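You operate a simulated robot arm through the tools that you are given. There is no shell and no other tool.

Carry out the task below with a simulated two-armed robot. There is one attempt and no reset: what you move stays moved.

Task
Sync the microphone with the amber ring to channel 2.
Fine: lay it in the receiver's cradle and switch it on; the other microphones stay where they are, off; the receiver stays muted, its fader down.

It is judged by the outcome, as a careful person would: the job done as asked, and still so three seconds after it is handed in. It fails if anything else is knocked over, pushed out of place, dropped, spilled or broken.

Robot
Two 7-joint arms with two-finger grippers on one trunk that stands fixed in place. Base frame: the origin is at the foot of the trunk, x ahead of it, y to its left, z up; the work surface is at about z = 0.761. Readings come in m, degrees, newtons and seconds.
The left shoulder is at [0.07, 0.139, 1.181], the right one opposite. With the tool pointing down near the work surface each hand reaches from about 0.46 to 0.74 m from the base axis, measured 20 degrees to its own side. Payload 3.43 kg a hand.
Tool frame (each hand has its own): the origin (TCP) lies between the finger pads and is the grasp point; the fingertips stand 0.03 m ahead of it; z points along the fingers, y is the line along which they close. The gripper opens to 0.104 m. The gripper's body begins 0.057 m behind the TCP.
Orientation is that of the tool frame in the base frame, as [roll, pitch, yaw] about the fixed x, y, z axes, in that order (R = Rz(yaw) Ry(pitch) Rx(roll)). With the fingers straight down and closing along the base's y, the tool's x points along the base's -x, its y along +y and its z along -z.

Tools
- The arms move only by the tool arm_command. It takes "left_rows", "right_rows" or both (then of equal length, played together; a hand with none holds still); each is a list of rows, each an object (a shift or turn left out is 0, a gripper value left out holds the last) with "linear": the shift along the base's x, y, z in m, a list of three; "dr": the turn, a rotation vector about the base's x, y, z in degrees, a list of three. In form: [{"linear": [x, y, z], "dr": [wx, wy, wz]}, ...]. A call has 1 to 20 rows; each row shifts and turns the commanded pose from where the row before left it. "left_gripper" and "right_gripper" are, for a hand that has rows, the opening in per cent of the stroke, from 0 (shut) to 100 (fully open), set as the call begins (left out, the last holds). Rows are played at 5 a second. More than 0.05 m and 8.6 degrees between two rows, or a gripper value outside its range, and nothing of the call is played. Where a pose cannot be reached the arm comes as near as it can. A force on the tool above 40 N (or 10 N above the force at the start of the call, whichever is more), or a blocked arm, ends the call early, and 0.2 s more pass. The fingers move at their own pace (about 0.045 m/s each) and stop on an object; they squeeze with about 34 N. The grip force told is the motor's: it shows also when the fingers shut on nothing. Time passes only in rows, and 0.2 s behind the last, so rows that do not move let the fingers close. The reply holds the time, the measured pose of the TCP, the force on the tool along the base axes, the opening and the grip force, in the units named above and with some noise, with the torque about the TCP (base axes, N m) and any sound that the robot's microphone picked up, and new pictures: "pictures" is both (left out), scene, wrist or none (wrist: the cameras of the hands that moved).
- Cameras (640 x 400 px; columns grow to the right, rows downward): "scene" is now at [0.1248, 0.0391, 1.4005]; the picture's right is [0.46, -0.89, 0.00], its down [-0.60, -0.31, -0.74] and it looks along [0.66, 0.34, -0.67] (base axes); focal length 319 px, centre (320, 200). "left" rides on the left gripper at [0.067, -0.018, -0.09] in its tool frame; the picture's right is [0.25, 0.97, 0.00], its down [-0.73, 0.19, -0.66] and it looks along [-0.64, 0.17, 0.75] (tool axes); focal length 218 px, centre (320, 200). "right" rides on the right gripper at [0.067, 0.018, -0.09] in its tool frame; the picture's right is [-0.25, 0.97, 0.00], its down [-0.73, -0.19, -0.66] and it looks along [-0.64, -0.17, 0.75] (tool axes); focal length 218 px, centre (320, 200). There is no depth. A picture from a camera that has moved, and an enlarged one, comes with that camera's place and axes in the base frame and with its lens.
- move_column(by): slides the trunk up (or, below 0, down) by that many m; the arms and the scene camera ride with it, the base frame stays. It gives what a move gives, with no picture.
- pan_tilt(pan, tilt): turns the head with the scene camera to pan (to the left, within 86 degrees either way) and tilt (down, from -29 to 69), counted from straight ahead of the robot. It gives what a move gives, and a new picture of the scene camera.
- inspect(camera, box): a new picture of the part [left, top, right, bottom] of that camera's present view, enlarged. No time passes.
- finish_job(): hands the job in; it is judged then, once.

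Nothing tells you positions but the pictures and the camera data. Unless the task says otherwise, let go and move clear before handing in.

The tools are called after "Request:" as name(argument=value, ...) on one line, values as JSON. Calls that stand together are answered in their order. arm_command: Moves the arms, as the interface text tells. Its arguments: {"type":"object","properties":{"left_rows":{"type":"array","items":{"type":"object","properties":{"linear":{"type":"array","items":{"type":"number"}},"dr":{"type":"array","items":{"type":"number"}}}}},"left_gripper":{"type":"number"},"right_rows":{"type":"array","items":{"type":"object","properties":{"linear":{"type":"array","items":{"type":"number"}},"dr":{"type":"array","items":{"type":"number"}}}}},"right_gripper":{"type":"number"},"pictures":{"type":"string","enum":["both","scene","wrist","none"]}},"required":[]} The other tools are called the same way: move_column (by) slides the trunk up or down; pan_tilt (pan, tilt) turns the head that bears the scene camera; inspect (camera, box) takes an enlarged picture of a part of a camera's view; finish_job () hands the job in.

At the start:

```text
clock: 0.0
left_eef_pos: [0.4749, 0.3927, 1.0939]
left_tool_rot: [180.0, 0.0, 180.0]
left_wrist_force: [0.8, 0.0, 0.5]
left_wrist_torque: [-0.02, 0.05, -0.03]
left_gripper_width: 0.1041
left_grip_force: 0.1
right_eef_pos: [0.4453, -0.0039, 1.1832]
right_tool_rot: [180.0, 0.0, -180.0]
right_wrist_force: [-0.1, 0.1, -0.1]
right_wrist_torque: [-0.03, 0.03, 0.0]
right_gripper_width: 0.1042
right_grip_force: 0.1
trunk travel left (down, up): [-0.676, 0.264]
head pan, tilt: [27.3, 42.2]
```

scene: 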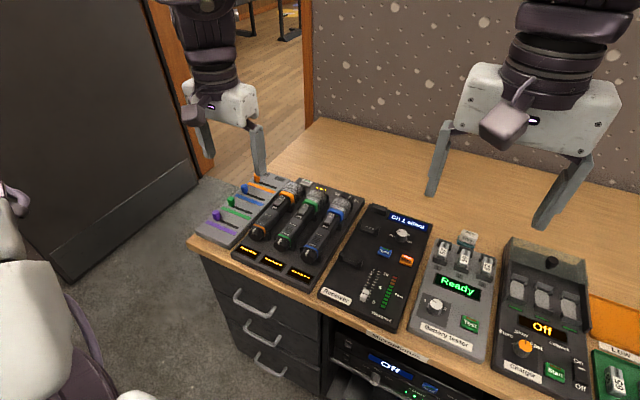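
right: 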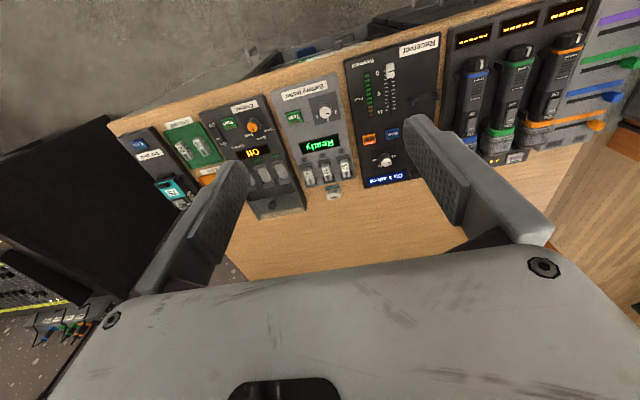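
left: 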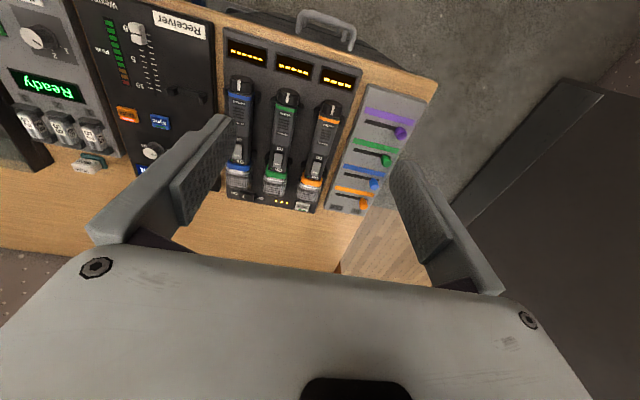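

I see a row of devices on the bench: a patch panel, a rack of three microphones (amber, green, blue rings), a receiver, a battery tester and a charger. I'll take a closer look at the microphones and the receiver first.

Request:
inspect(camera="scene", box=[180, 160, 360, 290])

Request:
inspect(camera="scene", box=[310, 190, 450, 340])

Request:
inspect(camera="left", box=[200, 20, 440, 220])

Request:
inspect(camera="right", box=[330, 20, 450, 200])

```text
3.08 times, centred on (270, 225) of scene
camera zoom: at [0.1248, 0.0391, 1.4005], right [0.46, -0.89, 0.0], down [-0.6, -0.31, -0.74], along [0.66, 0.34, -0.67], focal length 982 px, centre (474, 123)
```

zoom: 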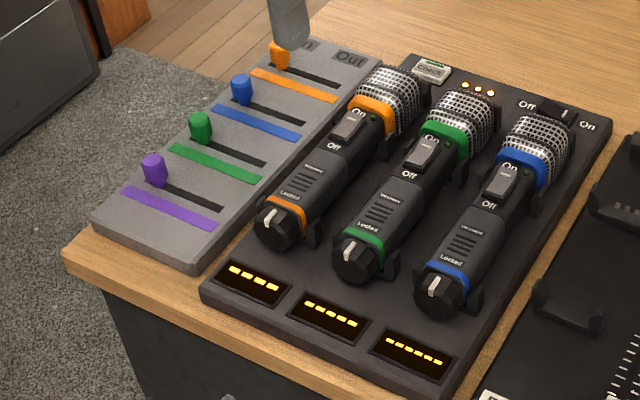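

```text
2.67 times, centred on (380, 265) of scene
camera zoom: at [0.1248, 0.0391, 1.4005], right [0.46, -0.89, 0.0], down [-0.6, -0.31, -0.74], along [0.66, 0.34, -0.67], focal length 851 px, centre (160, 27)
```

zoom: 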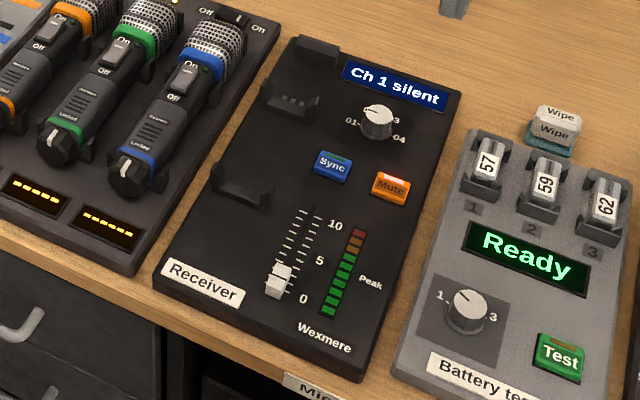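

```text
2.00 times, centred on (320, 120) of left
camera zoom: at [0.4072, 0.3752, 1.182], right [-0.25, 0.97, 0.0], down [0.73, 0.19, 0.66], along [0.64, 0.17, -0.75], focal length 436 px, centre (320, 360)
```

zoom: 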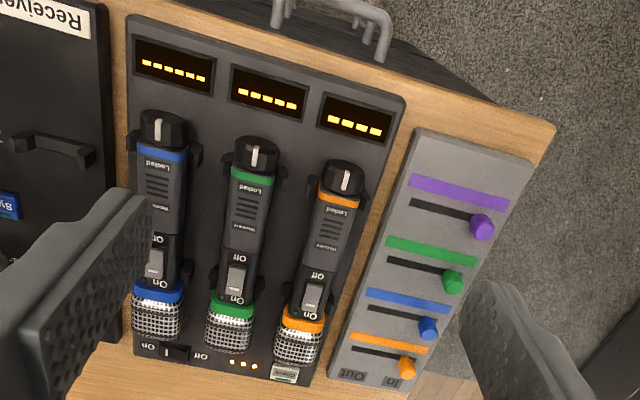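

```text
2.22 times, centred on (390, 110) of right
camera zoom: at [0.3766, 0.0143, 1.2732], right [0.25, 0.97, 0.0], down [0.73, -0.19, 0.66], along [0.64, -0.17, -0.75], focal length 485 px, centre (164, 400)
```

zoom: 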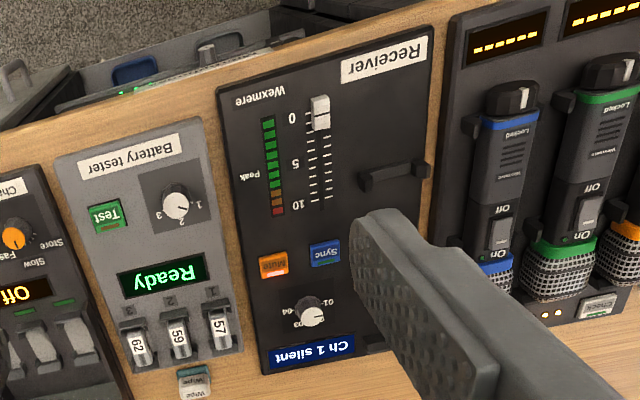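

The rack holds the amber mic furthest left, at roughly y=0.43 and running along x from 0.53 to 0.72. The receiver's cradle lies to the right of the rack. I'll zoom in on the mic labels, the channel knob and the cradle.

Request:
inspect(camera="scene", box=[245, 205, 295, 245])

Request:
inspect(camera="scene", box=[270, 170, 330, 215])

Request:
inspect(camera="scene", box=[375, 205, 435, 250])

Request:
inspect(camera="scene", box=[335, 195, 415, 265])

Request:
inspect(camera="left", box=[285, 90, 375, 220])

Request:
inspect(camera="right", box=[350, 110, 440, 200])

```text
10.00 times, centred on (270, 225) of scene
camera zoom: at [0.1248, 0.0391, 1.4005], right [0.46, -0.89, 0.0], down [-0.6, -0.31, -0.74], along [0.66, 0.34, -0.67], focal length 3191 px, centre (820, -50)
```

zoom: 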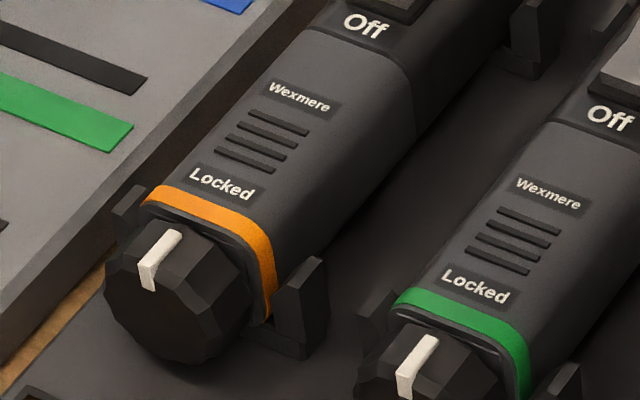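

```text
8.89 times, centred on (300, 192) of scene
camera zoom: at [0.1248, 0.0391, 1.4005], right [0.46, -0.89, 0.0], down [-0.6, -0.31, -0.74], along [0.66, 0.34, -0.67], focal length 2837 px, centre (498, 267)
```

zoom: 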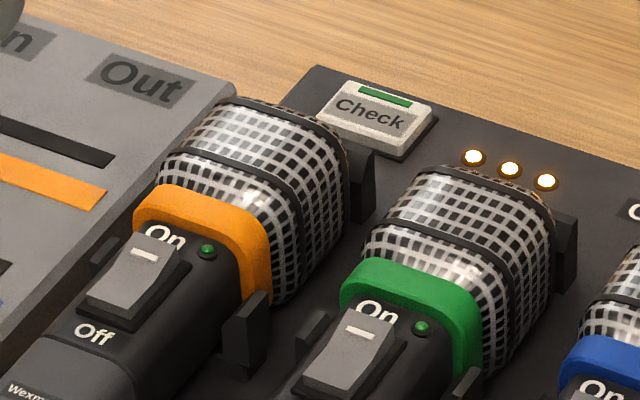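

```text
8.89 times, centred on (405, 228) of scene
camera zoom: at [0.1248, 0.0391, 1.4005], right [0.46, -0.89, 0.0], down [-0.6, -0.31, -0.74], along [0.66, 0.34, -0.67], focal length 2837 px, centre (-436, -44)
```

zoom: 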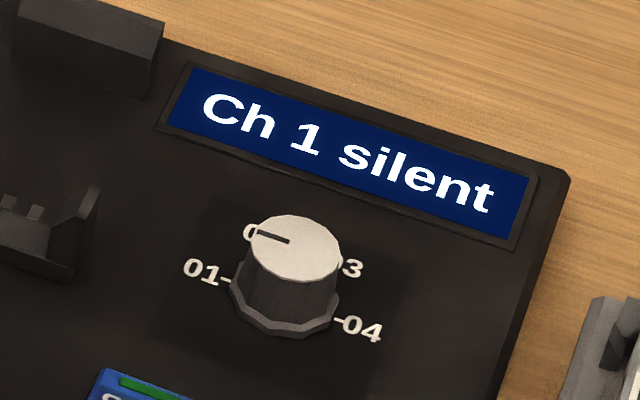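

```text
5.71 times, centred on (375, 230) of scene
camera zoom: at [0.1248, 0.0391, 1.4005], right [0.46, -0.89, 0.0], down [-0.6, -0.31, -0.74], along [0.66, 0.34, -0.67], focal length 1824 px, centre (6, 29)
```

zoom: 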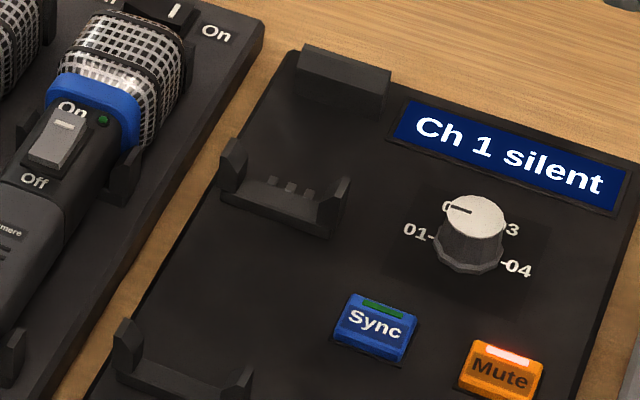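

```text
3.08 times, centred on (330, 155) of left
camera zoom: at [0.4072, 0.3752, 1.182], right [-0.25, 0.97, 0.0], down [0.73, 0.19, 0.66], along [0.64, 0.17, -0.75], focal length 672 px, centre (289, 338)
```

zoom: 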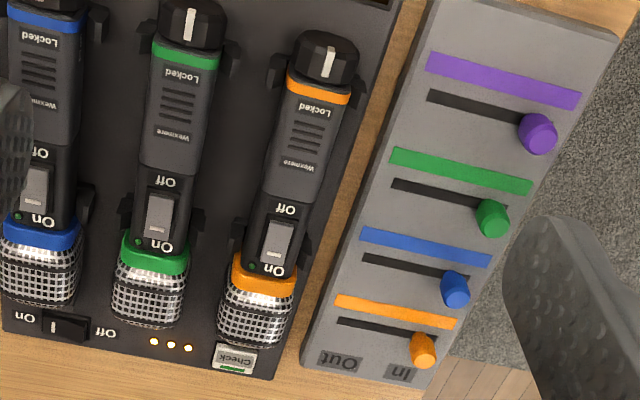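

```text
4.44 times, centred on (395, 155) of right
camera zoom: at [0.3766, 0.0143, 1.2732], right [0.25, 0.97, 0.0], down [0.73, -0.19, 0.66], along [0.64, -0.17, -0.75], focal length 970 px, centre (-13, 400)
```

zoom: 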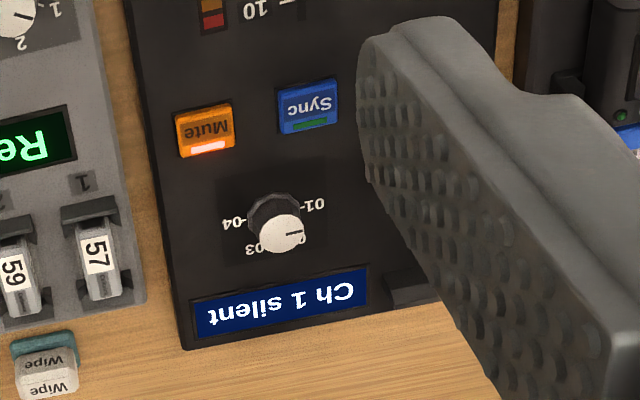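

The channel knob points at 01, with ticks about 60° apart, so channel 2 needs a clockwise turn. Mute is lit and the fader is down. I'll move the right arm out of the way and bring the left hand over the receiver for a closer look at the knob and cradle.

Request:
arm_command(right_rows=[{"linear": [0, -0.05, 0]}, {"linear": [0, -0.05, 0]}, {"linear": [0, -0.05, 0]}, {"linear": [0, -0.05, 0]}, {"linear": [0, -0.04, 0]}], left_rows=[{"linear": [0, -0.05, 0]}, {"linear": [0, -0.05, 0]}, {"linear": [0, -0.05, 0]}, {"linear": [0.03, -0.04, 0]}, {"linear": [0.03, -0.04, 0]}], pictures="none")

Request:
arm_command(left_rows=[{"linear": [0.03, -0.03, -0.02]}, {"linear": [0.02, -0.02, -0.04]}, {"linear": [0.0, 0, -0.04]}, {"linear": [0, 0, 0]}], pictures="both")

```text
clock: 1.2
left_eef_pos: [0.4904, 0.2117, 1.0869]
left_tool_rot: [-179.9, 0.2, -180.0]
left_wrist_force: [0.1, -0.5, 0.9]
left_wrist_torque: [0.02, -0.03, -0.02]
left_gripper_width: 0.1039
left_grip_force: 0.1
left hand out of reach, approached as far as the arm can: row 4, 5
right_eef_pos: [0.4424, -0.2468, 1.1844]
right_tool_rot: [179.9, 0.1, -180.0]
right_wrist_force: [-0.2, -0.2, 0.5]
right_wrist_torque: [-0.06, -0.04, 0.0]
right_gripper_width: 0.1037
right_grip_force: 0.1
trunk travel left (down, up): [-0.676, 0.264]
head pan, tilt: [27.3, 42.2]
```

```text
clock: 2.2
left_eef_pos: [0.5086, 0.2064, 0.9859]
left_tool_rot: [-179.8, 0.1, 180.0]
left_wrist_force: [-0.4, 0.2, 0.5]
left_wrist_torque: [0.0, -0.03, 0.02]
left_gripper_width: 0.1042
left_grip_force: 0.1
left hand out of reach, approached as far as the arm can: row 1, 2
right_eef_pos: [0.4446, -0.2441, 1.1837]
right_tool_rot: [180.0, 0.0, -180.0]
right_wrist_force: [-0.1, 0.7, -0.1]
right_wrist_torque: [0.02, -0.01, -0.01]
right_gripper_width: 0.1041
right_grip_force: 0.0
trunk travel left (down, up): [-0.676, 0.264]
head pan, tilt: [27.3, 42.2]
camera scene: at [0.1244, 0.0385, 1.4005], right [0.46, -0.89, 0.0], down [-0.6, -0.31, -0.74], along [0.66, 0.34, -0.67], focal length 319 px, centre (320, 200)
camera left: at [0.4415, 0.19, 1.0738], right [-0.25, 0.97, 0.0], down [0.73, 0.19, 0.66], along [0.64, 0.16, -0.75], focal length 218 px, centre (320, 200)
```

scene: 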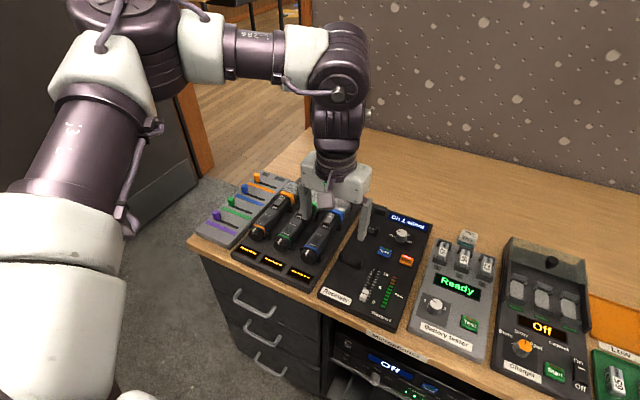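
left: 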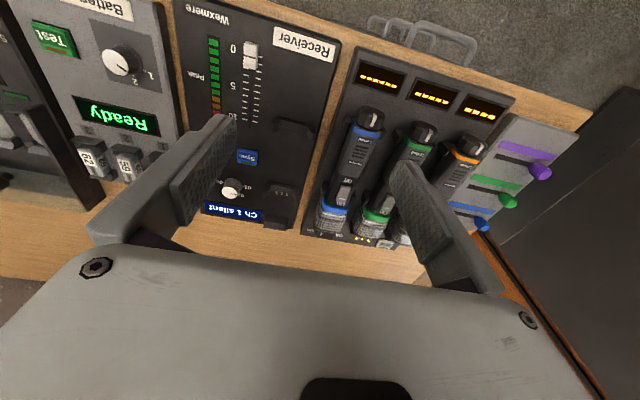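

The reach is limited at this height, so I'll raise the trunk to get more horizontal reach for lifted motions.

Request:
move_column(by=0.12)

```text
clock: 3.7
left_eef_pos: [0.5091, 0.2079, 1.1055]
left_tool_rot: [-179.9, 0.1, 179.9]
left_wrist_force: [0.5, 0.3, 0.4]
left_wrist_torque: [0.03, 0.02, -0.02]
left_gripper_width: 0.1038
left_grip_force: 0.1
right_eef_pos: [0.4441, -0.2436, 1.3043]
right_tool_rot: [-179.9, 0.0, -180.0]
right_wrist_force: [-0.7, 0.0, 0.5]
right_wrist_torque: [-0.01, -0.01, 0.0]
right_gripper_width: 0.1041
right_grip_force: 0.1
trunk travel left (down, up): [-0.796, 0.144]
head pan, tilt: [27.3, 42.2]
```

Request:
arm_command(left_rows=[{"linear": [0, 0, -0.05]}, {"linear": [0, 0, -0.05]}, {"linear": [0, 0, -0.05]}, {"linear": [0.03, -0.03, 0]}, {"linear": [0.03, -0.03, 0]}, {"linear": [0.03, -0.03, 0]}, {"linear": [0.01, -0.01, 0]}, {"linear": [0, 0, 0]}], pictures="both")

```text
clock: 5.5
left_eef_pos: [0.5062, 0.2312, 1.0385]
left_tool_rot: [-179.8, 0.1, -180.0]
left_wrist_force: [0.1, 0.9, 1.1]
left_wrist_torque: [-0.01, 0.0, -0.01]
left_gripper_width: 0.1039
left_grip_force: 0.0
left hand out of reach, approached as far as the arm can: row 1, 2, 3, 4, 5, 6, 7
right_eef_pos: [0.4445, -0.2446, 1.3029]
right_tool_rot: [180.0, 0.0, -179.9]
right_wrist_force: [-0.5, 0.1, -0.8]
right_wrist_torque: [0.01, 0.0, -0.03]
right_gripper_width: 0.1036
right_grip_force: 0.1
trunk travel left (down, up): [-0.796, 0.144]
head pan, tilt: [27.3, 42.2]
camera scene: at [0.125, 0.039, 1.5205], right [0.46, -0.89, 0.0], down [-0.6, -0.31, -0.74], along [0.66, 0.34, -0.67], focal length 319 px, centre (320, 200)
camera left: at [0.4384, 0.2144, 1.1264], right [-0.25, 0.97, 0.0], down [0.73, 0.19, 0.66], along [0.64, 0.16, -0.75], focal length 218 px, centre (320, 200)
```

scene: 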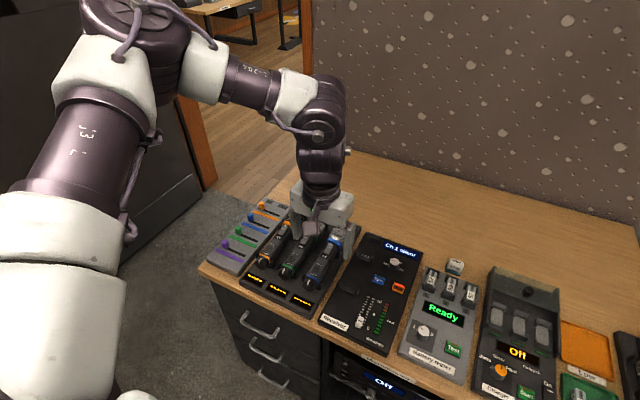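
left: 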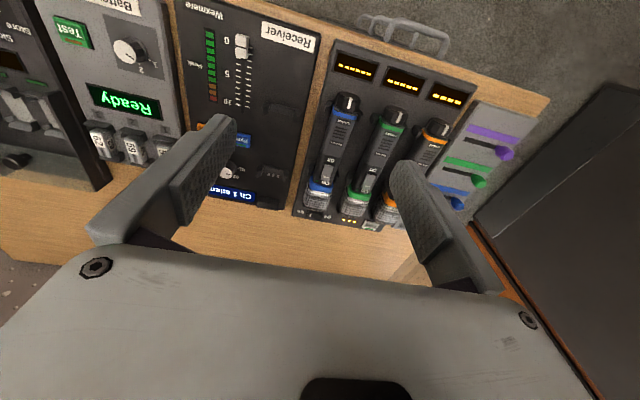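

That made reach worse rather than better, so I'll put the trunk back at its original height and work closer to the surface.

Request:
move_column(by=-0.12)

Request:
arm_command(left_rows=[{"linear": [0.02, 0, 0]}, {"linear": [0.02, 0, 0]}, {"linear": [0.02, 0, 0]}, {"linear": [0, 0, 0]}], pictures="both")

```text
clock: 7.0
left_eef_pos: [0.5042, 0.2322, 0.9179]
left_tool_rot: [-179.8, 0.2, 179.9]
left_wrist_force: [-0.7, -0.2, -0.3]
left_wrist_torque: [0.0, 0.0, -0.01]
left_gripper_width: 0.1038
left_grip_force: 0.0
right_eef_pos: [0.445, -0.2437, 1.1844]
right_tool_rot: [-179.9, 0.1, 180.0]
right_wrist_force: [0.4, 0.2, -0.1]
right_wrist_torque: [-0.02, 0.01, 0.01]
right_gripper_width: 0.104
right_grip_force: 0.0
trunk travel left (down, up): [-0.676, 0.264]
head pan, tilt: [27.3, 42.2]
```

```text
clock: 8.0
left_eef_pos: [0.5403, 0.2552, 0.9337]
left_tool_rot: [-179.6, 0.2, -179.9]
left_wrist_force: [-0.3, 0.2, -0.8]
left_wrist_torque: [0.01, -0.01, -0.01]
left_gripper_width: 0.104
left_grip_force: 0.1
left hand out of reach, approached as far as the arm can: row 1, 2, 3
right_eef_pos: [0.4451, -0.2438, 1.1842]
right_tool_rot: [180.0, 0.0, 179.9]
right_wrist_force: [0.1, 0.1, -0.5]
right_wrist_torque: [0.03, -0.02, 0.04]
right_gripper_width: 0.1041
right_grip_force: 0.1
trunk travel left (down, up): [-0.676, 0.264]
head pan, tilt: [27.3, 42.2]
camera scene: at [0.1249, 0.0389, 1.4005], right [0.46, -0.89, 0.0], down [-0.6, -0.31, -0.74], along [0.66, 0.34, -0.67], focal length 319 px, centre (320, 200)
camera left: at [0.4712, 0.2387, 1.0218], right [-0.25, 0.97, -0.01], down [0.73, 0.19, 0.66], along [0.64, 0.16, -0.75], focal length 218 px, centre (320, 200)
```

scene: 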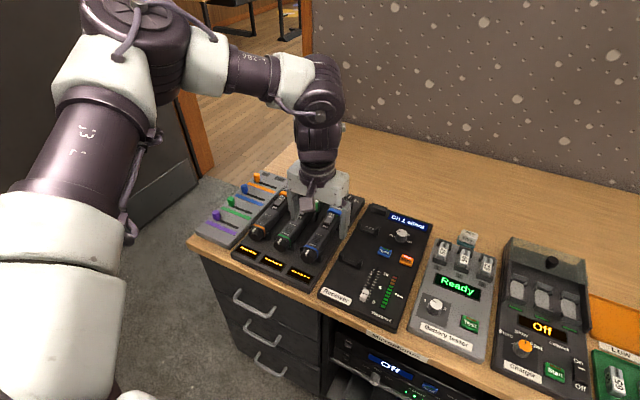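
left: 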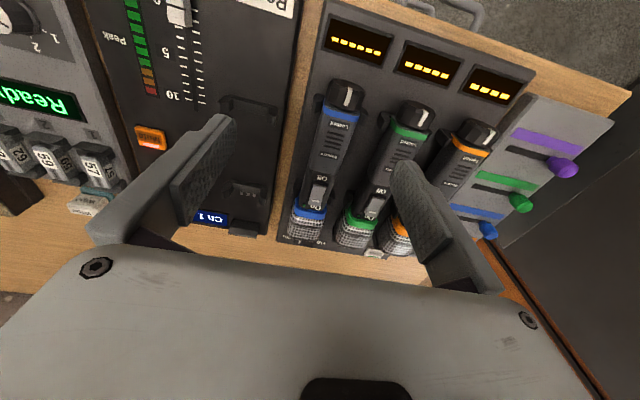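

Moving forward drifts the hand up and left, which looks like a wrist joint limit. I'll test whether turning the hand relieves it.

Request:
arm_command(left_rows=[{"dr": [0, 0, -8]}, {"dr": [0, 0, -8]}, {"dr": [0, 0, -8]}, {"linear": [0.02, -0.02, 0]}, {"linear": [0.02, -0.02, 0]}, {"linear": [0, 0, 0]}], pictures="scene")

```text
clock: 9.4
left_eef_pos: [0.5389, 0.2501, 0.9444]
left_tool_rot: [-179.7, 0.2, 156.0]
left_wrist_force: [0.7, -0.7, -0.6]
left_wrist_torque: [0.0, -0.03, 0.01]
left_gripper_width: 0.1043
left_grip_force: 0.1
left hand out of reach, approached as far as the arm can: row 4, 5
right_eef_pos: [0.4455, -0.2441, 1.1838]
right_tool_rot: [179.9, 0.1, -180.0]
right_wrist_force: [1.3, -0.2, -0.6]
right_wrist_torque: [0.0, 0.01, -0.04]
right_gripper_width: 0.1041
right_grip_force: 0.0
trunk travel left (down, up): [-0.676, 0.264]
head pan, tilt: [27.3, 42.2]
camera scene: at [0.1249, 0.0391, 1.4004], right [0.46, -0.89, 0.0], down [-0.6, -0.31, -0.74], along [0.66, 0.34, -0.67], focal length 319 px, centre (320, 200)
```

scene: 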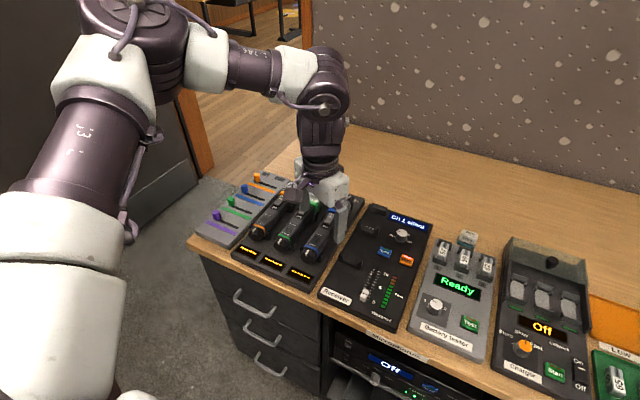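

Request:
arm_command(left_rows=[{"linear": [0, 0, -0.02]}, {"linear": [0, 0, -0.02]}, {"linear": [0, 0, 0]}], pictures="none")

Request:
arm_command(left_rows=[{"linear": [0.02, 0, 0]}, {"linear": [0.02, 0, 0]}, {"linear": [0, 0, 0]}], pictures="none")

Request:
arm_command(left_rows=[{"linear": [0, 0.04, 0]}, {"linear": [0, 0.04, 0]}, {"linear": [0, 0, 0]}], pictures="none")

```text
clock: 10.2
left_eef_pos: [0.5273, 0.2579, 0.9119]
left_tool_rot: [-179.7, 0.3, 156.1]
left_wrist_force: [0.0, 0.0, -0.5]
left_wrist_torque: [-0.01, -0.03, -0.01]
left_gripper_width: 0.1039
left_grip_force: 0.0
left hand out of reach, approached as far as the arm can: row 1, 2
right_eef_pos: [0.4435, -0.2449, 1.1838]
right_tool_rot: [-180.0, 0.0, 180.0]
right_wrist_force: [-0.1, -0.7, -0.2]
right_wrist_torque: [0.02, -0.02, 0.01]
right_gripper_width: 0.104
right_grip_force: 0.0
trunk travel left (down, up): [-0.676, 0.264]
head pan, tilt: [27.3, 42.2]
```

```text
clock: 11.0
left_eef_pos: [0.5465, 0.2745, 0.924]
left_tool_rot: [-179.8, 0.1, 156.0]
left_wrist_force: [-0.6, 0.3, -0.4]
left_wrist_torque: [-0.01, 0.01, 0.0]
left_gripper_width: 0.1038
left_grip_force: 0.1
left hand out of reach, approached as far as the arm can: row 1, 2
right_eef_pos: [0.4447, -0.245, 1.1841]
right_tool_rot: [180.0, 0.0, 180.0]
right_wrist_force: [0.2, 0.3, -0.1]
right_wrist_torque: [0.0, 0.01, 0.01]
right_gripper_width: 0.1043
right_grip_force: 0.0
trunk travel left (down, up): [-0.676, 0.264]
head pan, tilt: [27.3, 42.2]
```

```text
clock: 11.8
left_eef_pos: [0.5469, 0.3529, 0.9239]
left_tool_rot: [-179.8, 0.0, 156.0]
left_wrist_force: [-0.6, -1.0, 0.3]
left_wrist_torque: [0.02, 0.02, 0.0]
left_gripper_width: 0.104
left_grip_force: 0.0
right_eef_pos: [0.4441, -0.2453, 1.1838]
right_tool_rot: [179.9, -0.1, -179.9]
right_wrist_force: [-0.4, 0.3, 0.2]
right_wrist_torque: [0.01, 0.01, 0.03]
right_gripper_width: 0.1041
right_grip_force: 0.0
trunk travel left (down, up): [-0.676, 0.264]
head pan, tilt: [27.3, 42.2]
```

Moving left is free, so only forward/right/down is blocked from that pose. I'll go forward over the amber mic first and see how the reach behaves from there.

Request:
arm_command(left_rows=[{"linear": [0, 0.02, 0], "dr": [0, 0, 8]}, {"linear": [0, 0.02, 0], "dr": [0, 0, 8]}, {"linear": [0, 0.03, 0], "dr": [0, 0, 8]}, {"linear": [0.02, 0, 0]}, {"linear": [0.02, 0, 0]}, {"linear": [0.02, 0, 0]}, {"linear": [0, 0, 0]}], pictures="both")

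```text
clock: 13.4
left_eef_pos: [0.5929, 0.4238, 0.9273]
left_tool_rot: [-179.8, 0.2, 180.0]
left_wrist_force: [0.2, -0.5, -0.1]
left_wrist_torque: [-0.01, 0.02, 0.0]
left_gripper_width: 0.1038
left_grip_force: 0.1
left hand out of reach, approached as far as the arm can: row 6
right_eef_pos: [0.4439, -0.244, 1.1845]
right_tool_rot: [180.0, 0.0, 180.0]
right_wrist_force: [-0.5, -0.2, -0.5]
right_wrist_torque: [0.0, 0.0, 0.0]
right_gripper_width: 0.104
right_grip_force: 0.0
trunk travel left (down, up): [-0.676, 0.264]
head pan, tilt: [27.3, 42.2]
camera scene: at [0.1249, 0.0389, 1.4005], right [0.46, -0.89, 0.0], down [-0.6, -0.31, -0.74], along [0.66, 0.34, -0.67], focal length 319 px, centre (320, 200)
camera left: at [0.525, 0.4075, 1.0154], right [-0.25, 0.97, -0.01], down [0.73, 0.19, 0.66], along [0.64, 0.16, -0.75], focal length 218 px, centre (320, 200)
```

scene: 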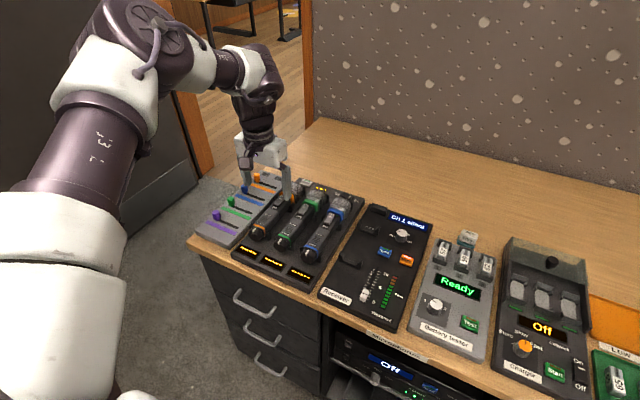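
left: 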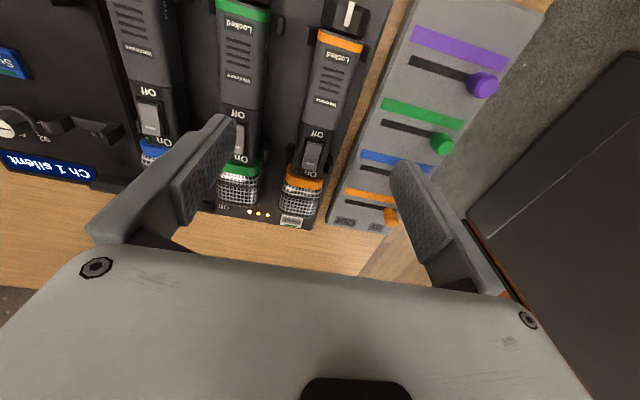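

The amber mic is directly under the left hand now. I want to see how the left arm is folded before going on, so I'll turn the head to look at it.

Request:
pan_tilt(pan=65, tilt=30)

```text
clock: 14.4
left_eef_pos: [0.5928, 0.4247, 0.9274]
left_tool_rot: [-179.7, 0.4, -180.0]
left_wrist_force: [0.4, 1.9, -0.1]
left_wrist_torque: [0.0, 0.0, 0.01]
left_gripper_width: 0.104
left_grip_force: 0.0
right_eef_pos: [0.4446, -0.245, 1.1839]
right_tool_rot: [180.0, 0.0, 180.0]
right_wrist_force: [0.1, -0.2, 0.0]
right_wrist_torque: [0.03, 0.01, -0.01]
right_gripper_width: 0.104
right_grip_force: 0.0
trunk travel left (down, up): [-0.676, 0.264]
head pan, tilt: [65.0, 30.0]
camera scene: at [0.0889, 0.0827, 1.419], right [0.91, -0.42, 0.0], down [-0.21, -0.45, -0.87], along [0.37, 0.78, -0.5], focal length 319 px, centre (320, 200)
```

scene: 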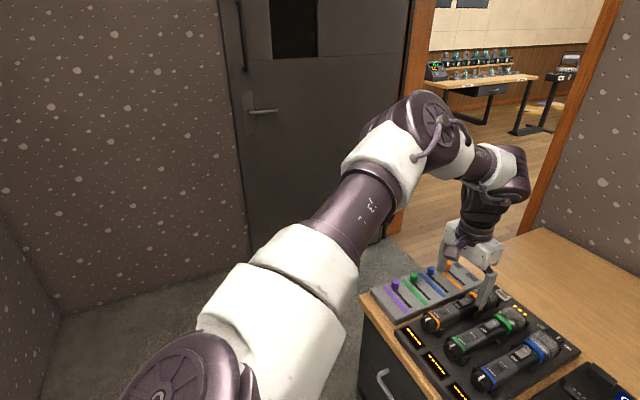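

Request:
arm_command(left_rows=[{"linear": [0, 0, 0]}, {"linear": [0, 0, -0.02]}, {"linear": [0, 0, -0.02]}, {"linear": [0, 0, 0]}], left_gripper=64, pictures="none")

Request:
arm_command(left_rows=[{"linear": [0.02, 0, 0]}, {"linear": [0, 0, 0]}], pictures="both")

```text
clock: 15.4
left_eef_pos: [0.5792, 0.4248, 0.8952]
left_tool_rot: [-179.7, 0.3, 179.9]
left_wrist_force: [0.9, -0.7, 0.6]
left_wrist_torque: [0.02, 0.01, -0.04]
left_gripper_width: 0.0666
left_grip_force: 0.0
left hand out of reach, approached as far as the arm can: row 2, 3
right_eef_pos: [0.4457, -0.2452, 1.1833]
right_tool_rot: [-179.9, 0.0, 180.0]
right_wrist_force: [0.6, 0.1, 0.0]
right_wrist_torque: [0.01, 0.01, -0.02]
right_gripper_width: 0.1042
right_grip_force: 0.0
trunk travel left (down, up): [-0.676, 0.264]
head pan, tilt: [65.0, 30.0]
```

```text
clock: 16.0
left_eef_pos: [0.5827, 0.4249, 0.9029]
left_tool_rot: [-179.8, 0.2, 180.0]
left_wrist_force: [1.3, 0.6, 0.5]
left_wrist_torque: [-0.01, 0.03, -0.02]
left_gripper_width: 0.0667
left_grip_force: 0.0
left hand out of reach, approached as far as the arm can: row 1
right_eef_pos: [0.4454, -0.2456, 1.1837]
right_tool_rot: [-179.9, 0.0, -179.9]
right_wrist_force: [-0.2, -0.5, -0.3]
right_wrist_torque: [0.01, -0.01, 0.03]
right_gripper_width: 0.1041
right_grip_force: 0.1
trunk travel left (down, up): [-0.676, 0.264]
head pan, tilt: [65.0, 30.0]
camera scene: at [0.0889, 0.0827, 1.4191], right [0.91, -0.42, 0.0], down [-0.21, -0.45, -0.87], along [0.37, 0.78, -0.5], focal length 319 px, centre (320, 200)
camera left: at [0.5154, 0.4084, 0.9902], right [-0.25, 0.97, 0.0], down [0.73, 0.19, 0.66], along [0.64, 0.16, -0.75], focal length 218 px, centre (320, 200)
```

scene: 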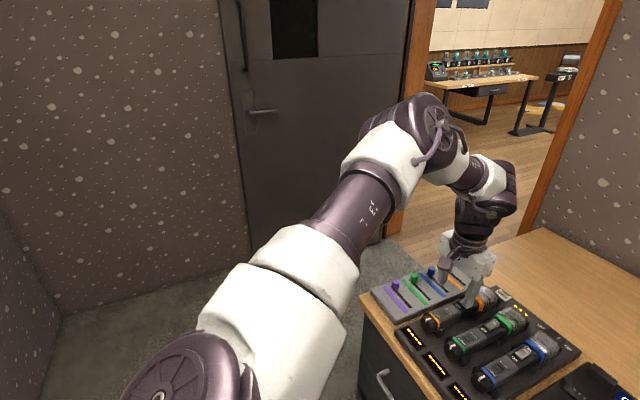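
left: 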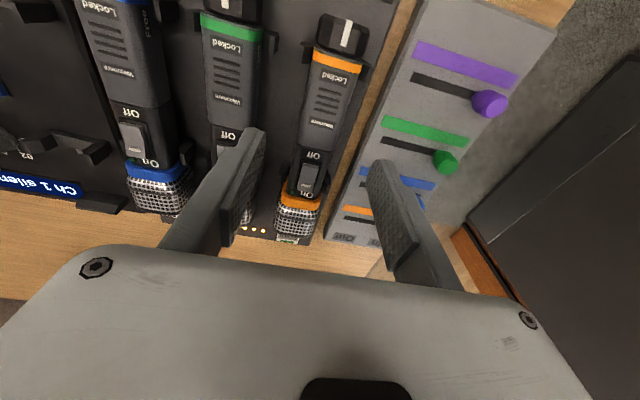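

I think the left arm is stuck near a shoulder singularity, with the elbow high and lined up with the shoulder axis. I'll back off up and toward the body, swing left and down to drop the elbow, then approach again low.

Request:
arm_command(left_rows=[{"linear": [-0.02, 0, 0.04]}, {"linear": [-0.03, 0, 0.04]}, {"linear": [-0.03, 0, 0.04]}, {"linear": [-0.03, 0, 0.02]}, {"linear": [-0.02, 0.03, 0]}, {"linear": [-0.02, 0.04, -0.02]}, {"linear": [-0.01, 0.04, -0.03]}, {"linear": [0, 0.04, -0.03]}, {"linear": [0, 0.03, -0.03]}, {"linear": [0, 0, 0]}], pictures="scene")

```text
refused: row 7 steps farther than a row can; nothing moved
```

Request:
arm_command(left_rows=[{"linear": [-0.02, 0, 0.04]}, {"linear": [-0.03, 0, 0.035]}, {"linear": [-0.03, 0, 0.035]}, {"linear": [-0.03, 0, 0.02]}, {"linear": [-0.02, 0.03, 0]}, {"linear": [-0.01, 0.035, -0.02]}, {"linear": [-0.01, 0.035, -0.03]}, {"linear": [0, 0.035, -0.03]}, {"linear": [0, 0.03, -0.03]}, {"linear": [0, 0, 0]}], pictures="scene")

```text
clock: 18.2
left_eef_pos: [0.434, 0.5906, 0.9225]
left_tool_rot: [-179.8, 0.1, 180.0]
left_wrist_force: [-0.6, 0.6, 1.0]
left_wrist_torque: [-0.01, -0.03, 0.03]
left_gripper_width: 0.0667
left_grip_force: 0.1
right_eef_pos: [0.4437, -0.2458, 1.184]
right_tool_rot: [-180.0, 0.0, -179.9]
right_wrist_force: [-0.4, -0.3, 0.1]
right_wrist_torque: [0.02, -0.03, 0.03]
right_gripper_width: 0.1037
right_grip_force: 0.1
trunk travel left (down, up): [-0.676, 0.264]
head pan, tilt: [65.0, 30.0]
camera scene: at [0.0881, 0.0818, 1.4192], right [0.91, -0.42, 0.0], down [-0.21, -0.45, -0.87], along [0.37, 0.79, -0.5], focal length 319 px, centre (320, 200)
```

scene: 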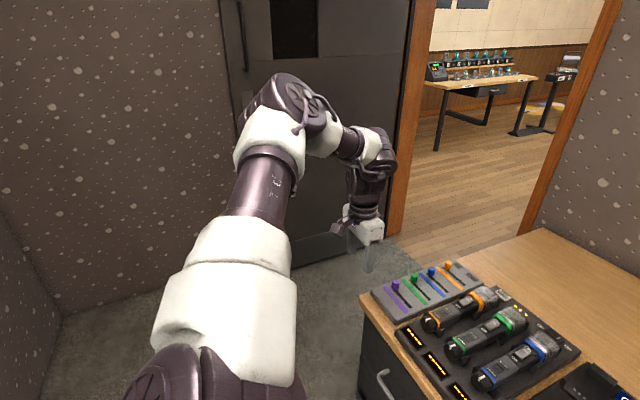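

Request:
arm_command(left_rows=[{"linear": [-0.01, 0.03, -0.03]}, {"linear": [-0.01, 0.03, -0.03]}, {"linear": [0, 0.02, -0.03]}, {"linear": [0, 0, 0]}], pictures="scene")

```text
clock: 19.2
left_eef_pos: [0.41, 0.668, 0.8354]
left_tool_rot: [-179.7, 0.0, -180.0]
left_wrist_force: [-0.1, 0.7, 0.0]
left_wrist_torque: [0.01, -0.02, 0.0]
left_gripper_width: 0.0665
left_grip_force: 0.1
left hand out of reach, approached as far as the arm can: row 3
right_eef_pos: [0.4436, -0.2445, 1.1844]
right_tool_rot: [180.0, 0.0, -180.0]
right_wrist_force: [0.4, 1.8, 0.2]
right_wrist_torque: [0.01, -0.03, -0.01]
right_gripper_width: 0.1038
right_grip_force: 0.1
trunk travel left (down, up): [-0.676, 0.264]
head pan, tilt: [65.0, 30.0]
camera scene: at [0.0882, 0.0826, 1.4191], right [0.91, -0.42, 0.0], down [-0.21, -0.45, -0.87], along [0.37, 0.78, -0.5], focal length 319 px, centre (320, 200)
```

scene: 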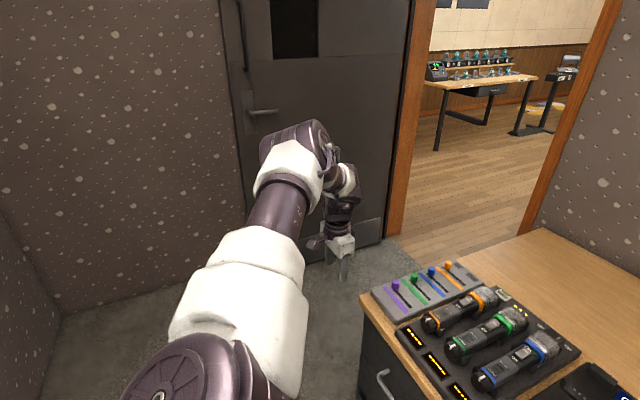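

Request:
arm_command(left_rows=[{"linear": [0, 0, 0.04]}, {"linear": [0, 0, 0.04]}, {"linear": [0.03, -0.035, 0]}, {"linear": [0.03, -0.035, 0]}, {"linear": [0.03, -0.035, 0]}, {"linear": [0.03, -0.035, 0]}, {"linear": [0.03, -0.035, 0]}, {"linear": [0.03, -0.035, 0]}, {"linear": [0.02, -0.03, 0]}, {"linear": [0, 0, 0]}], pictures="scene")

```text
clock: 21.4
left_eef_pos: [0.5911, 0.4283, 0.9218]
left_tool_rot: [-179.7, 0.3, -179.9]
left_wrist_force: [0.8, 0.4, 0.0]
left_wrist_torque: [-0.01, -0.01, 0.01]
left_gripper_width: 0.0669
left_grip_force: 0.1
left hand out of reach, approached as far as the arm can: row 9
right_eef_pos: [0.4442, -0.2441, 1.1837]
right_tool_rot: [180.0, 0.1, -180.0]
right_wrist_force: [-0.2, 0.8, 0.5]
right_wrist_torque: [-0.01, 0.0, 0.0]
right_gripper_width: 0.1035
right_grip_force: 0.1
trunk travel left (down, up): [-0.676, 0.264]
head pan, tilt: [65.0, 30.0]
camera scene: at [0.089, 0.0833, 1.419], right [0.91, -0.42, 0.0], down [-0.21, -0.45, -0.87], along [0.37, 0.78, -0.5], focal length 319 px, centre (320, 200)
```

scene: 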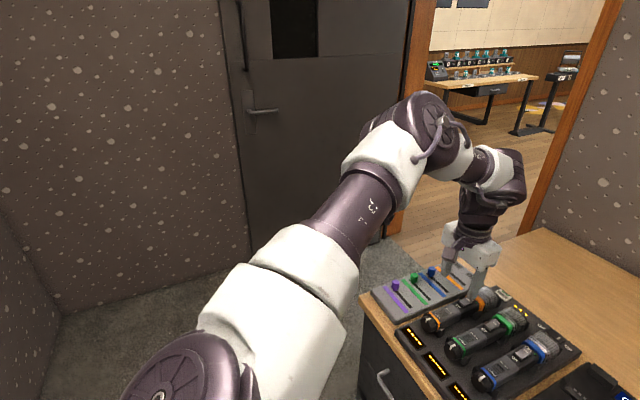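

The elbow ended up at the same spot. I'll take the hand off the left end of the bench, over clear floor, and lower it there so the arm nearly straightens and the elbow drops. Then I'll come back in with the elbow low.

Request:
arm_command(left_rows=[{"linear": [-0.03, 0.035, 0]}, {"linear": [-0.03, 0.035, 0]}, {"linear": [-0.03, 0.035, 0]}, {"linear": [-0.03, 0.035, 0]}, {"linear": [-0.03, 0.035, 0]}, {"linear": [-0.03, 0.035, 0]}, {"linear": [-0.03, 0.035, 0]}, {"linear": [-0.02, 0.03, -0.02]}, {"linear": [0, 0.01, -0.04]}, {"linear": [0, 0, -0.045]}, {"linear": [0, 0, -0.045]}, {"linear": [0, 0, -0.045]}, {"linear": [0, 0, -0.045]}, {"linear": [0, 0, 0]}], pictures="scene")

```text
clock: 24.4
left_eef_pos: [0.347, 0.6981, 0.8105]
left_tool_rot: [-179.8, 0.0, -180.0]
left_wrist_force: [0.6, 1.1, 0.5]
left_wrist_torque: [0.0, 0.01, 0.02]
left_gripper_width: 0.0666
left_grip_force: 0.1
left hand out of reach, approached as far as the arm can: row 10, 11, 12, 13
right_eef_pos: [0.4439, -0.2447, 1.1852]
right_tool_rot: [180.0, 0.0, 180.0]
right_wrist_force: [0.4, 0.0, 0.0]
right_wrist_torque: [-0.01, -0.01, -0.01]
right_gripper_width: 0.104
right_grip_force: 0.1
trunk travel left (down, up): [-0.676, 0.264]
head pan, tilt: [65.0, 30.0]
camera scene: at [0.0889, 0.0825, 1.4191], right [0.91, -0.42, 0.0], down [-0.21, -0.45, -0.87], along [0.37, 0.78, -0.5], focal length 319 px, centre (320, 200)
```

scene: 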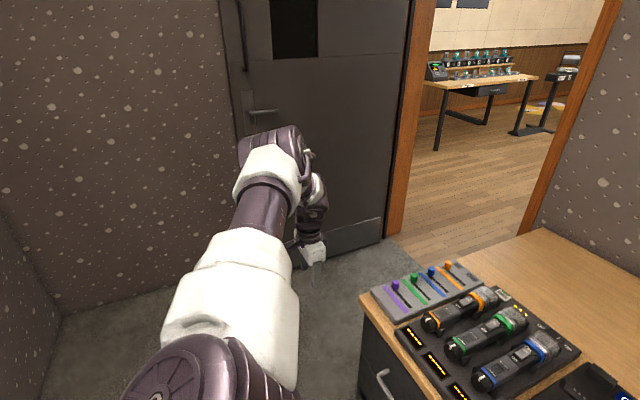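

The limit persists there too. The right arm is a mirror image that started from a more inward pose, so I'll test whether it can come down and forward from where it is.

Request:
arm_command(right_rows=[{"linear": [0, 0, -0.04]}, {"linear": [0, 0, -0.04]}, {"linear": [0, 0, -0.04]}, {"linear": [0, 0, -0.04]}, {"linear": [0, 0, -0.04]}, {"linear": [0.03, 0, 0]}, {"linear": [0.03, 0, 0]}, {"linear": [0.03, 0, 0]}, {"linear": [0, 0, 0]}], pictures="none")

Request:
pan_tilt(pan=-65, tilt=30)

```text
clock: 26.4
left_eef_pos: [0.3446, 0.7003, 0.811]
left_tool_rot: [-179.8, 0.4, 179.9]
left_wrist_force: [-0.6, -0.3, 0.2]
left_wrist_torque: [-0.02, -0.02, 0.02]
left_gripper_width: 0.0668
left_grip_force: 0.0
right_eef_pos: [0.5346, -0.2455, 0.9839]
right_tool_rot: [-180.0, 0.0, 180.0]
right_wrist_force: [-0.3, -0.2, 0.9]
right_wrist_torque: [0.0, -0.01, 0.01]
right_gripper_width: 0.1038
right_grip_force: 0.1
trunk travel left (down, up): [-0.676, 0.264]
head pan, tilt: [65.0, 30.0]
```

```text
clock: 28.6
left_eef_pos: [0.3453, 0.6995, 0.8114]
left_tool_rot: [-179.8, 0.1, 180.0]
left_wrist_force: [0.1, -0.1, 0.6]
left_wrist_torque: [0.02, 0.0, 0.02]
left_gripper_width: 0.0664
left_grip_force: 0.0
right_eef_pos: [0.5353, -0.2453, 0.9849]
right_tool_rot: [-179.9, 0.0, -180.0]
right_wrist_force: [0.1, 0.1, 1.0]
right_wrist_torque: [-0.01, -0.02, 0.0]
right_gripper_width: 0.1039
right_grip_force: 0.1
trunk travel left (down, up): [-0.676, 0.264]
head pan, tilt: [-65.0, 30.0]
camera scene: at [0.0889, -0.0811, 1.4191], right [-0.91, -0.42, 0.0], down [-0.21, 0.45, -0.87], along [0.37, -0.78, -0.5], focal length 319 px, centre (320, 200)
```

scene: 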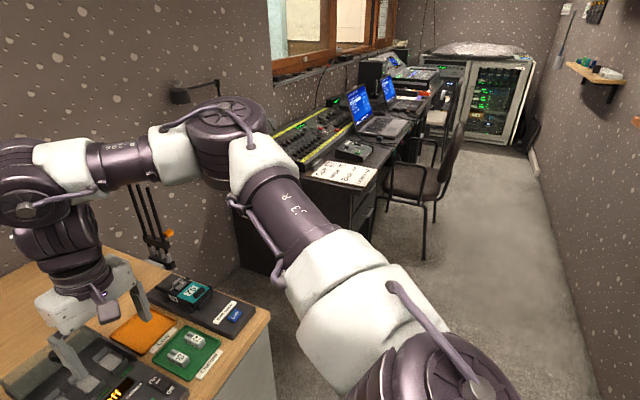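

Request:
arm_command(right_rows=[{"linear": [0.02, 0.02, -0.02]}, {"linear": [0.02, 0.02, -0.02]}, {"linear": [0.02, 0.02, -0.02]}, {"linear": [0.02, 0, 0]}, {"linear": [0, 0, 0]}], pictures="scene")

```text
clock: 29.8
left_eef_pos: [0.3459, 0.6994, 0.8106]
left_tool_rot: [-179.9, 0.1, -180.0]
left_wrist_force: [-0.6, -0.2, 0.2]
left_wrist_torque: [0.04, 0.01, -0.03]
left_gripper_width: 0.0666
left_grip_force: 0.1
right_eef_pos: [0.6145, -0.1839, 0.9243]
right_tool_rot: [179.9, 0.0, 179.9]
right_wrist_force: [0.5, 0.7, 0.4]
right_wrist_torque: [0.0, 0.03, 0.01]
right_gripper_width: 0.104
right_grip_force: 0.1
trunk travel left (down, up): [-0.676, 0.264]
head pan, tilt: [-65.0, 30.0]
camera scene: at [0.0883, -0.0816, 1.4191], right [-0.91, -0.42, 0.0], down [-0.21, 0.45, -0.87], along [0.37, -0.78, -0.5], focal length 319 px, centre (320, 200)
```

scene: 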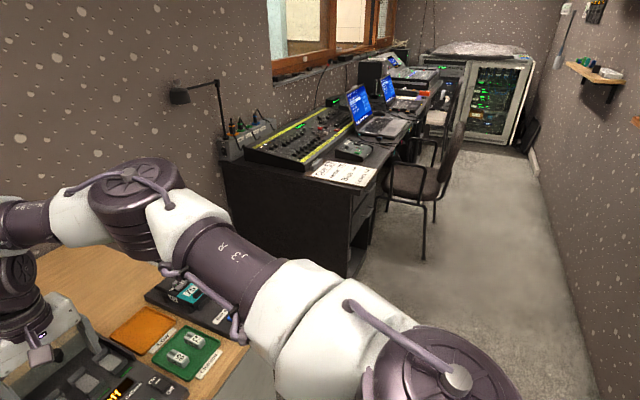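

The right arm reaches forward freely, so the left arm is only in a bad elbow posture. I'll retract the right arm to make space, then bring the left arm back up and inward so it mirrors the right arm's working route.

Request:
arm_command(left_rows=[{"linear": [0, 0, 0.045]}, {"linear": [0, 0, 0.045]}, {"linear": [0, 0, 0.045]}, {"linear": [0, 0, 0.045]}, {"linear": [0, 0, 0.045]}, {"linear": [0, 0, 0.045]}, {"linear": [0.01, -0.039, 0]}, {"linear": [0.01, -0.039, 0]}, {"linear": [0.01, -0.039, 0]}, {"linear": [0.01, -0.039, 0]}, {"linear": [0.01, -0.039, 0]}, {"linear": [0.01, -0.039, 0]}, {"linear": [0.01, -0.039, 0.015]}, {"linear": [0.01, -0.039, 0.015]}, {"linear": [0.0, -0.03, 0.02]}, {"linear": [0.0, -0.03, 0.02]}, {"linear": [0, 0, 0]}], right_rows=[{"linear": [-0.02, -0.02, 0.02]}, {"linear": [-0.02, -0.02, 0.02]}, {"linear": [-0.02, -0.02, 0.02]}, {"linear": [-0.03, -0.02, 0]}, {"linear": [-0.03, -0.02, 0]}, {"linear": [0, -0.02, 0]}, {}, {}, {}, {}, {}, {}, {}, {}, {}, {}, {}], pictures="none")

Request:
pan_tilt(pan=50, tilt=30)

```text
clock: 33.4
left_eef_pos: [0.4252, 0.3286, 1.1511]
left_tool_rot: [-179.8, 0.3, 180.0]
left_wrist_force: [0.5, 0.5, -0.6]
left_wrist_torque: [0.0, 0.03, 0.03]
left_gripper_width: 0.0664
left_grip_force: 0.1
right_eef_pos: [0.494, -0.3043, 0.9836]
right_tool_rot: [-180.0, 0.0, -179.9]
right_wrist_force: [-1.0, -0.1, -0.1]
right_wrist_torque: [-0.01, -0.01, 0.02]
right_gripper_width: 0.104
right_grip_force: 0.1
trunk travel left (down, up): [-0.676, 0.264]
head pan, tilt: [-65.0, 30.0]
```

```text
clock: 35.3
left_eef_pos: [0.4242, 0.3288, 1.1516]
left_tool_rot: [-179.8, 0.1, -180.0]
left_wrist_force: [-0.1, 0.0, 0.0]
left_wrist_torque: [-0.01, -0.02, -0.02]
left_gripper_width: 0.0665
left_grip_force: 0.1
right_eef_pos: [0.4941, -0.3054, 0.9838]
right_tool_rot: [-179.9, 0.1, 179.9]
right_wrist_force: [0.8, 0.0, 0.4]
right_wrist_torque: [-0.03, 0.0, 0.01]
right_gripper_width: 0.1038
right_grip_force: 0.1
trunk travel left (down, up): [-0.676, 0.264]
head pan, tilt: [50.0, 30.0]
camera scene: at [0.1088, 0.0699, 1.4191], right [0.77, -0.64, 0.0], down [-0.32, -0.38, -0.87], along [0.56, 0.66, -0.5], focal length 319 px, centre (320, 200)
```

scene: 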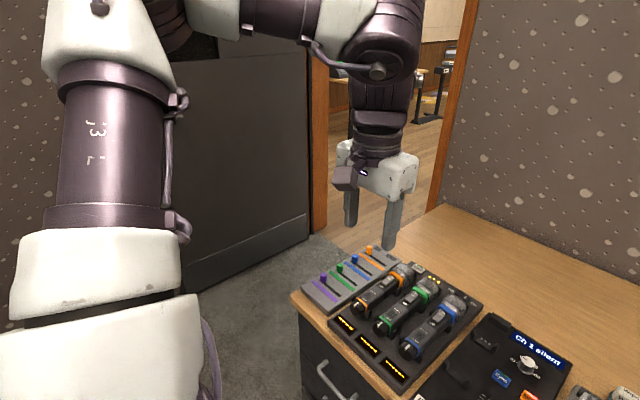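

Request:
arm_command(left_rows=[{"linear": [0, -0.04, 0]}, {"linear": [0, -0.04, 0]}, {"linear": [0, -0.04, 0]}, {"linear": [0, -0.04, 0]}, {"linear": [0, -0.04, 0]}, {"linear": [0, -0.04, 0]}, {"linear": [0, -0.04, 0]}, {"linear": [0, 0, 0]}], pictures="scene")

```text
clock: 37.1
left_eef_pos: [0.411, 0.1708, 1.1433]
left_tool_rot: [-179.5, 0.2, 179.9]
left_wrist_force: [0.5, 0.1, -0.1]
left_wrist_torque: [0.01, 0.0, -0.04]
left_gripper_width: 0.0667
left_grip_force: 0.0
left hand out of reach, approached as far as the arm can: row 4, 5, 6, 7
right_eef_pos: [0.4939, -0.3046, 0.9844]
right_tool_rot: [179.9, 0.0, -180.0]
right_wrist_force: [0.0, 0.0, 0.3]
right_wrist_torque: [0.02, 0.01, 0.0]
right_gripper_width: 0.1041
right_grip_force: 0.1
trunk travel left (down, up): [-0.676, 0.264]
head pan, tilt: [50.0, 30.0]
camera scene: at [0.1083, 0.0702, 1.4191], right [0.77, -0.64, 0.0], down [-0.32, -0.38, -0.87], along [0.56, 0.66, -0.5], focal length 319 px, centre (320, 200)
```

scene: 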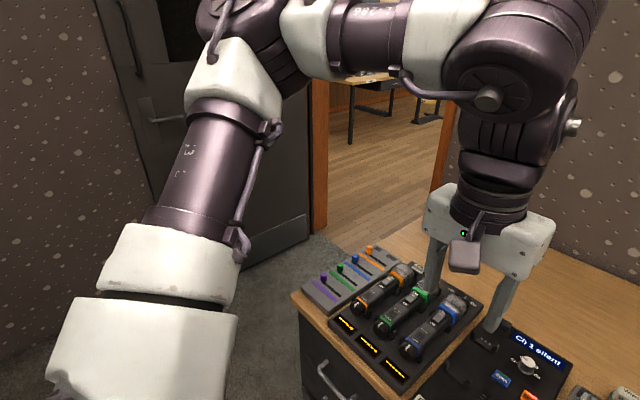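

The left elbow sits higher than the right one did. From this retracted pose I'll lower the hand in front of the bench to see if the elbow comes down.

Request:
arm_command(left_rows=[{"linear": [-0.02, 0.03, -0.02]}, {"linear": [-0.01, 0.02, -0.04]}, {"linear": [0, 0, -0.04]}, {"linear": [0, 0, -0.04]}, {"linear": [0, 0, -0.04]}, {"linear": [0, 0, 0]}], pictures="scene")

```text
clock: 38.5
left_eef_pos: [0.3889, 0.244, 1.01]
left_tool_rot: [-179.7, 0.1, 179.9]
left_wrist_force: [0.1, -1.2, -0.2]
left_wrist_torque: [0.02, 0.02, -0.03]
left_gripper_width: 0.0666
left_grip_force: 0.0
left hand out of reach, approached as far as the arm can: row 1, 2, 3, 4, 5
right_eef_pos: [0.4939, -0.3047, 0.9849]
right_tool_rot: [179.9, 0.0, -179.9]
right_wrist_force: [-0.1, -0.7, -0.1]
right_wrist_torque: [0.02, 0.01, -0.02]
right_gripper_width: 0.1039
right_grip_force: 0.1
trunk travel left (down, up): [-0.676, 0.264]
head pan, tilt: [50.0, 30.0]
camera scene: at [0.1083, 0.0693, 1.4191], right [0.77, -0.64, 0.0], down [-0.32, -0.38, -0.87], along [0.56, 0.66, -0.5], focal length 319 px, centre (320, 200)
```

scene: 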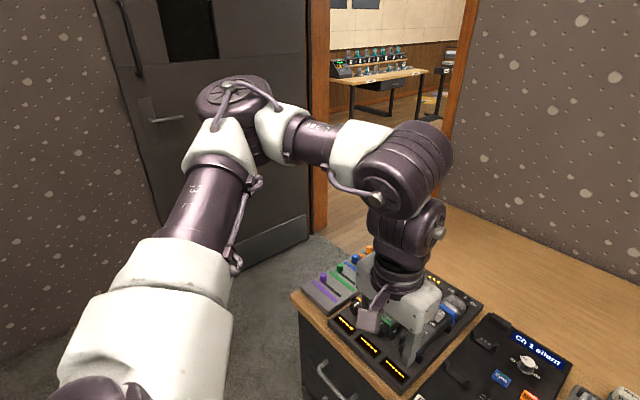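

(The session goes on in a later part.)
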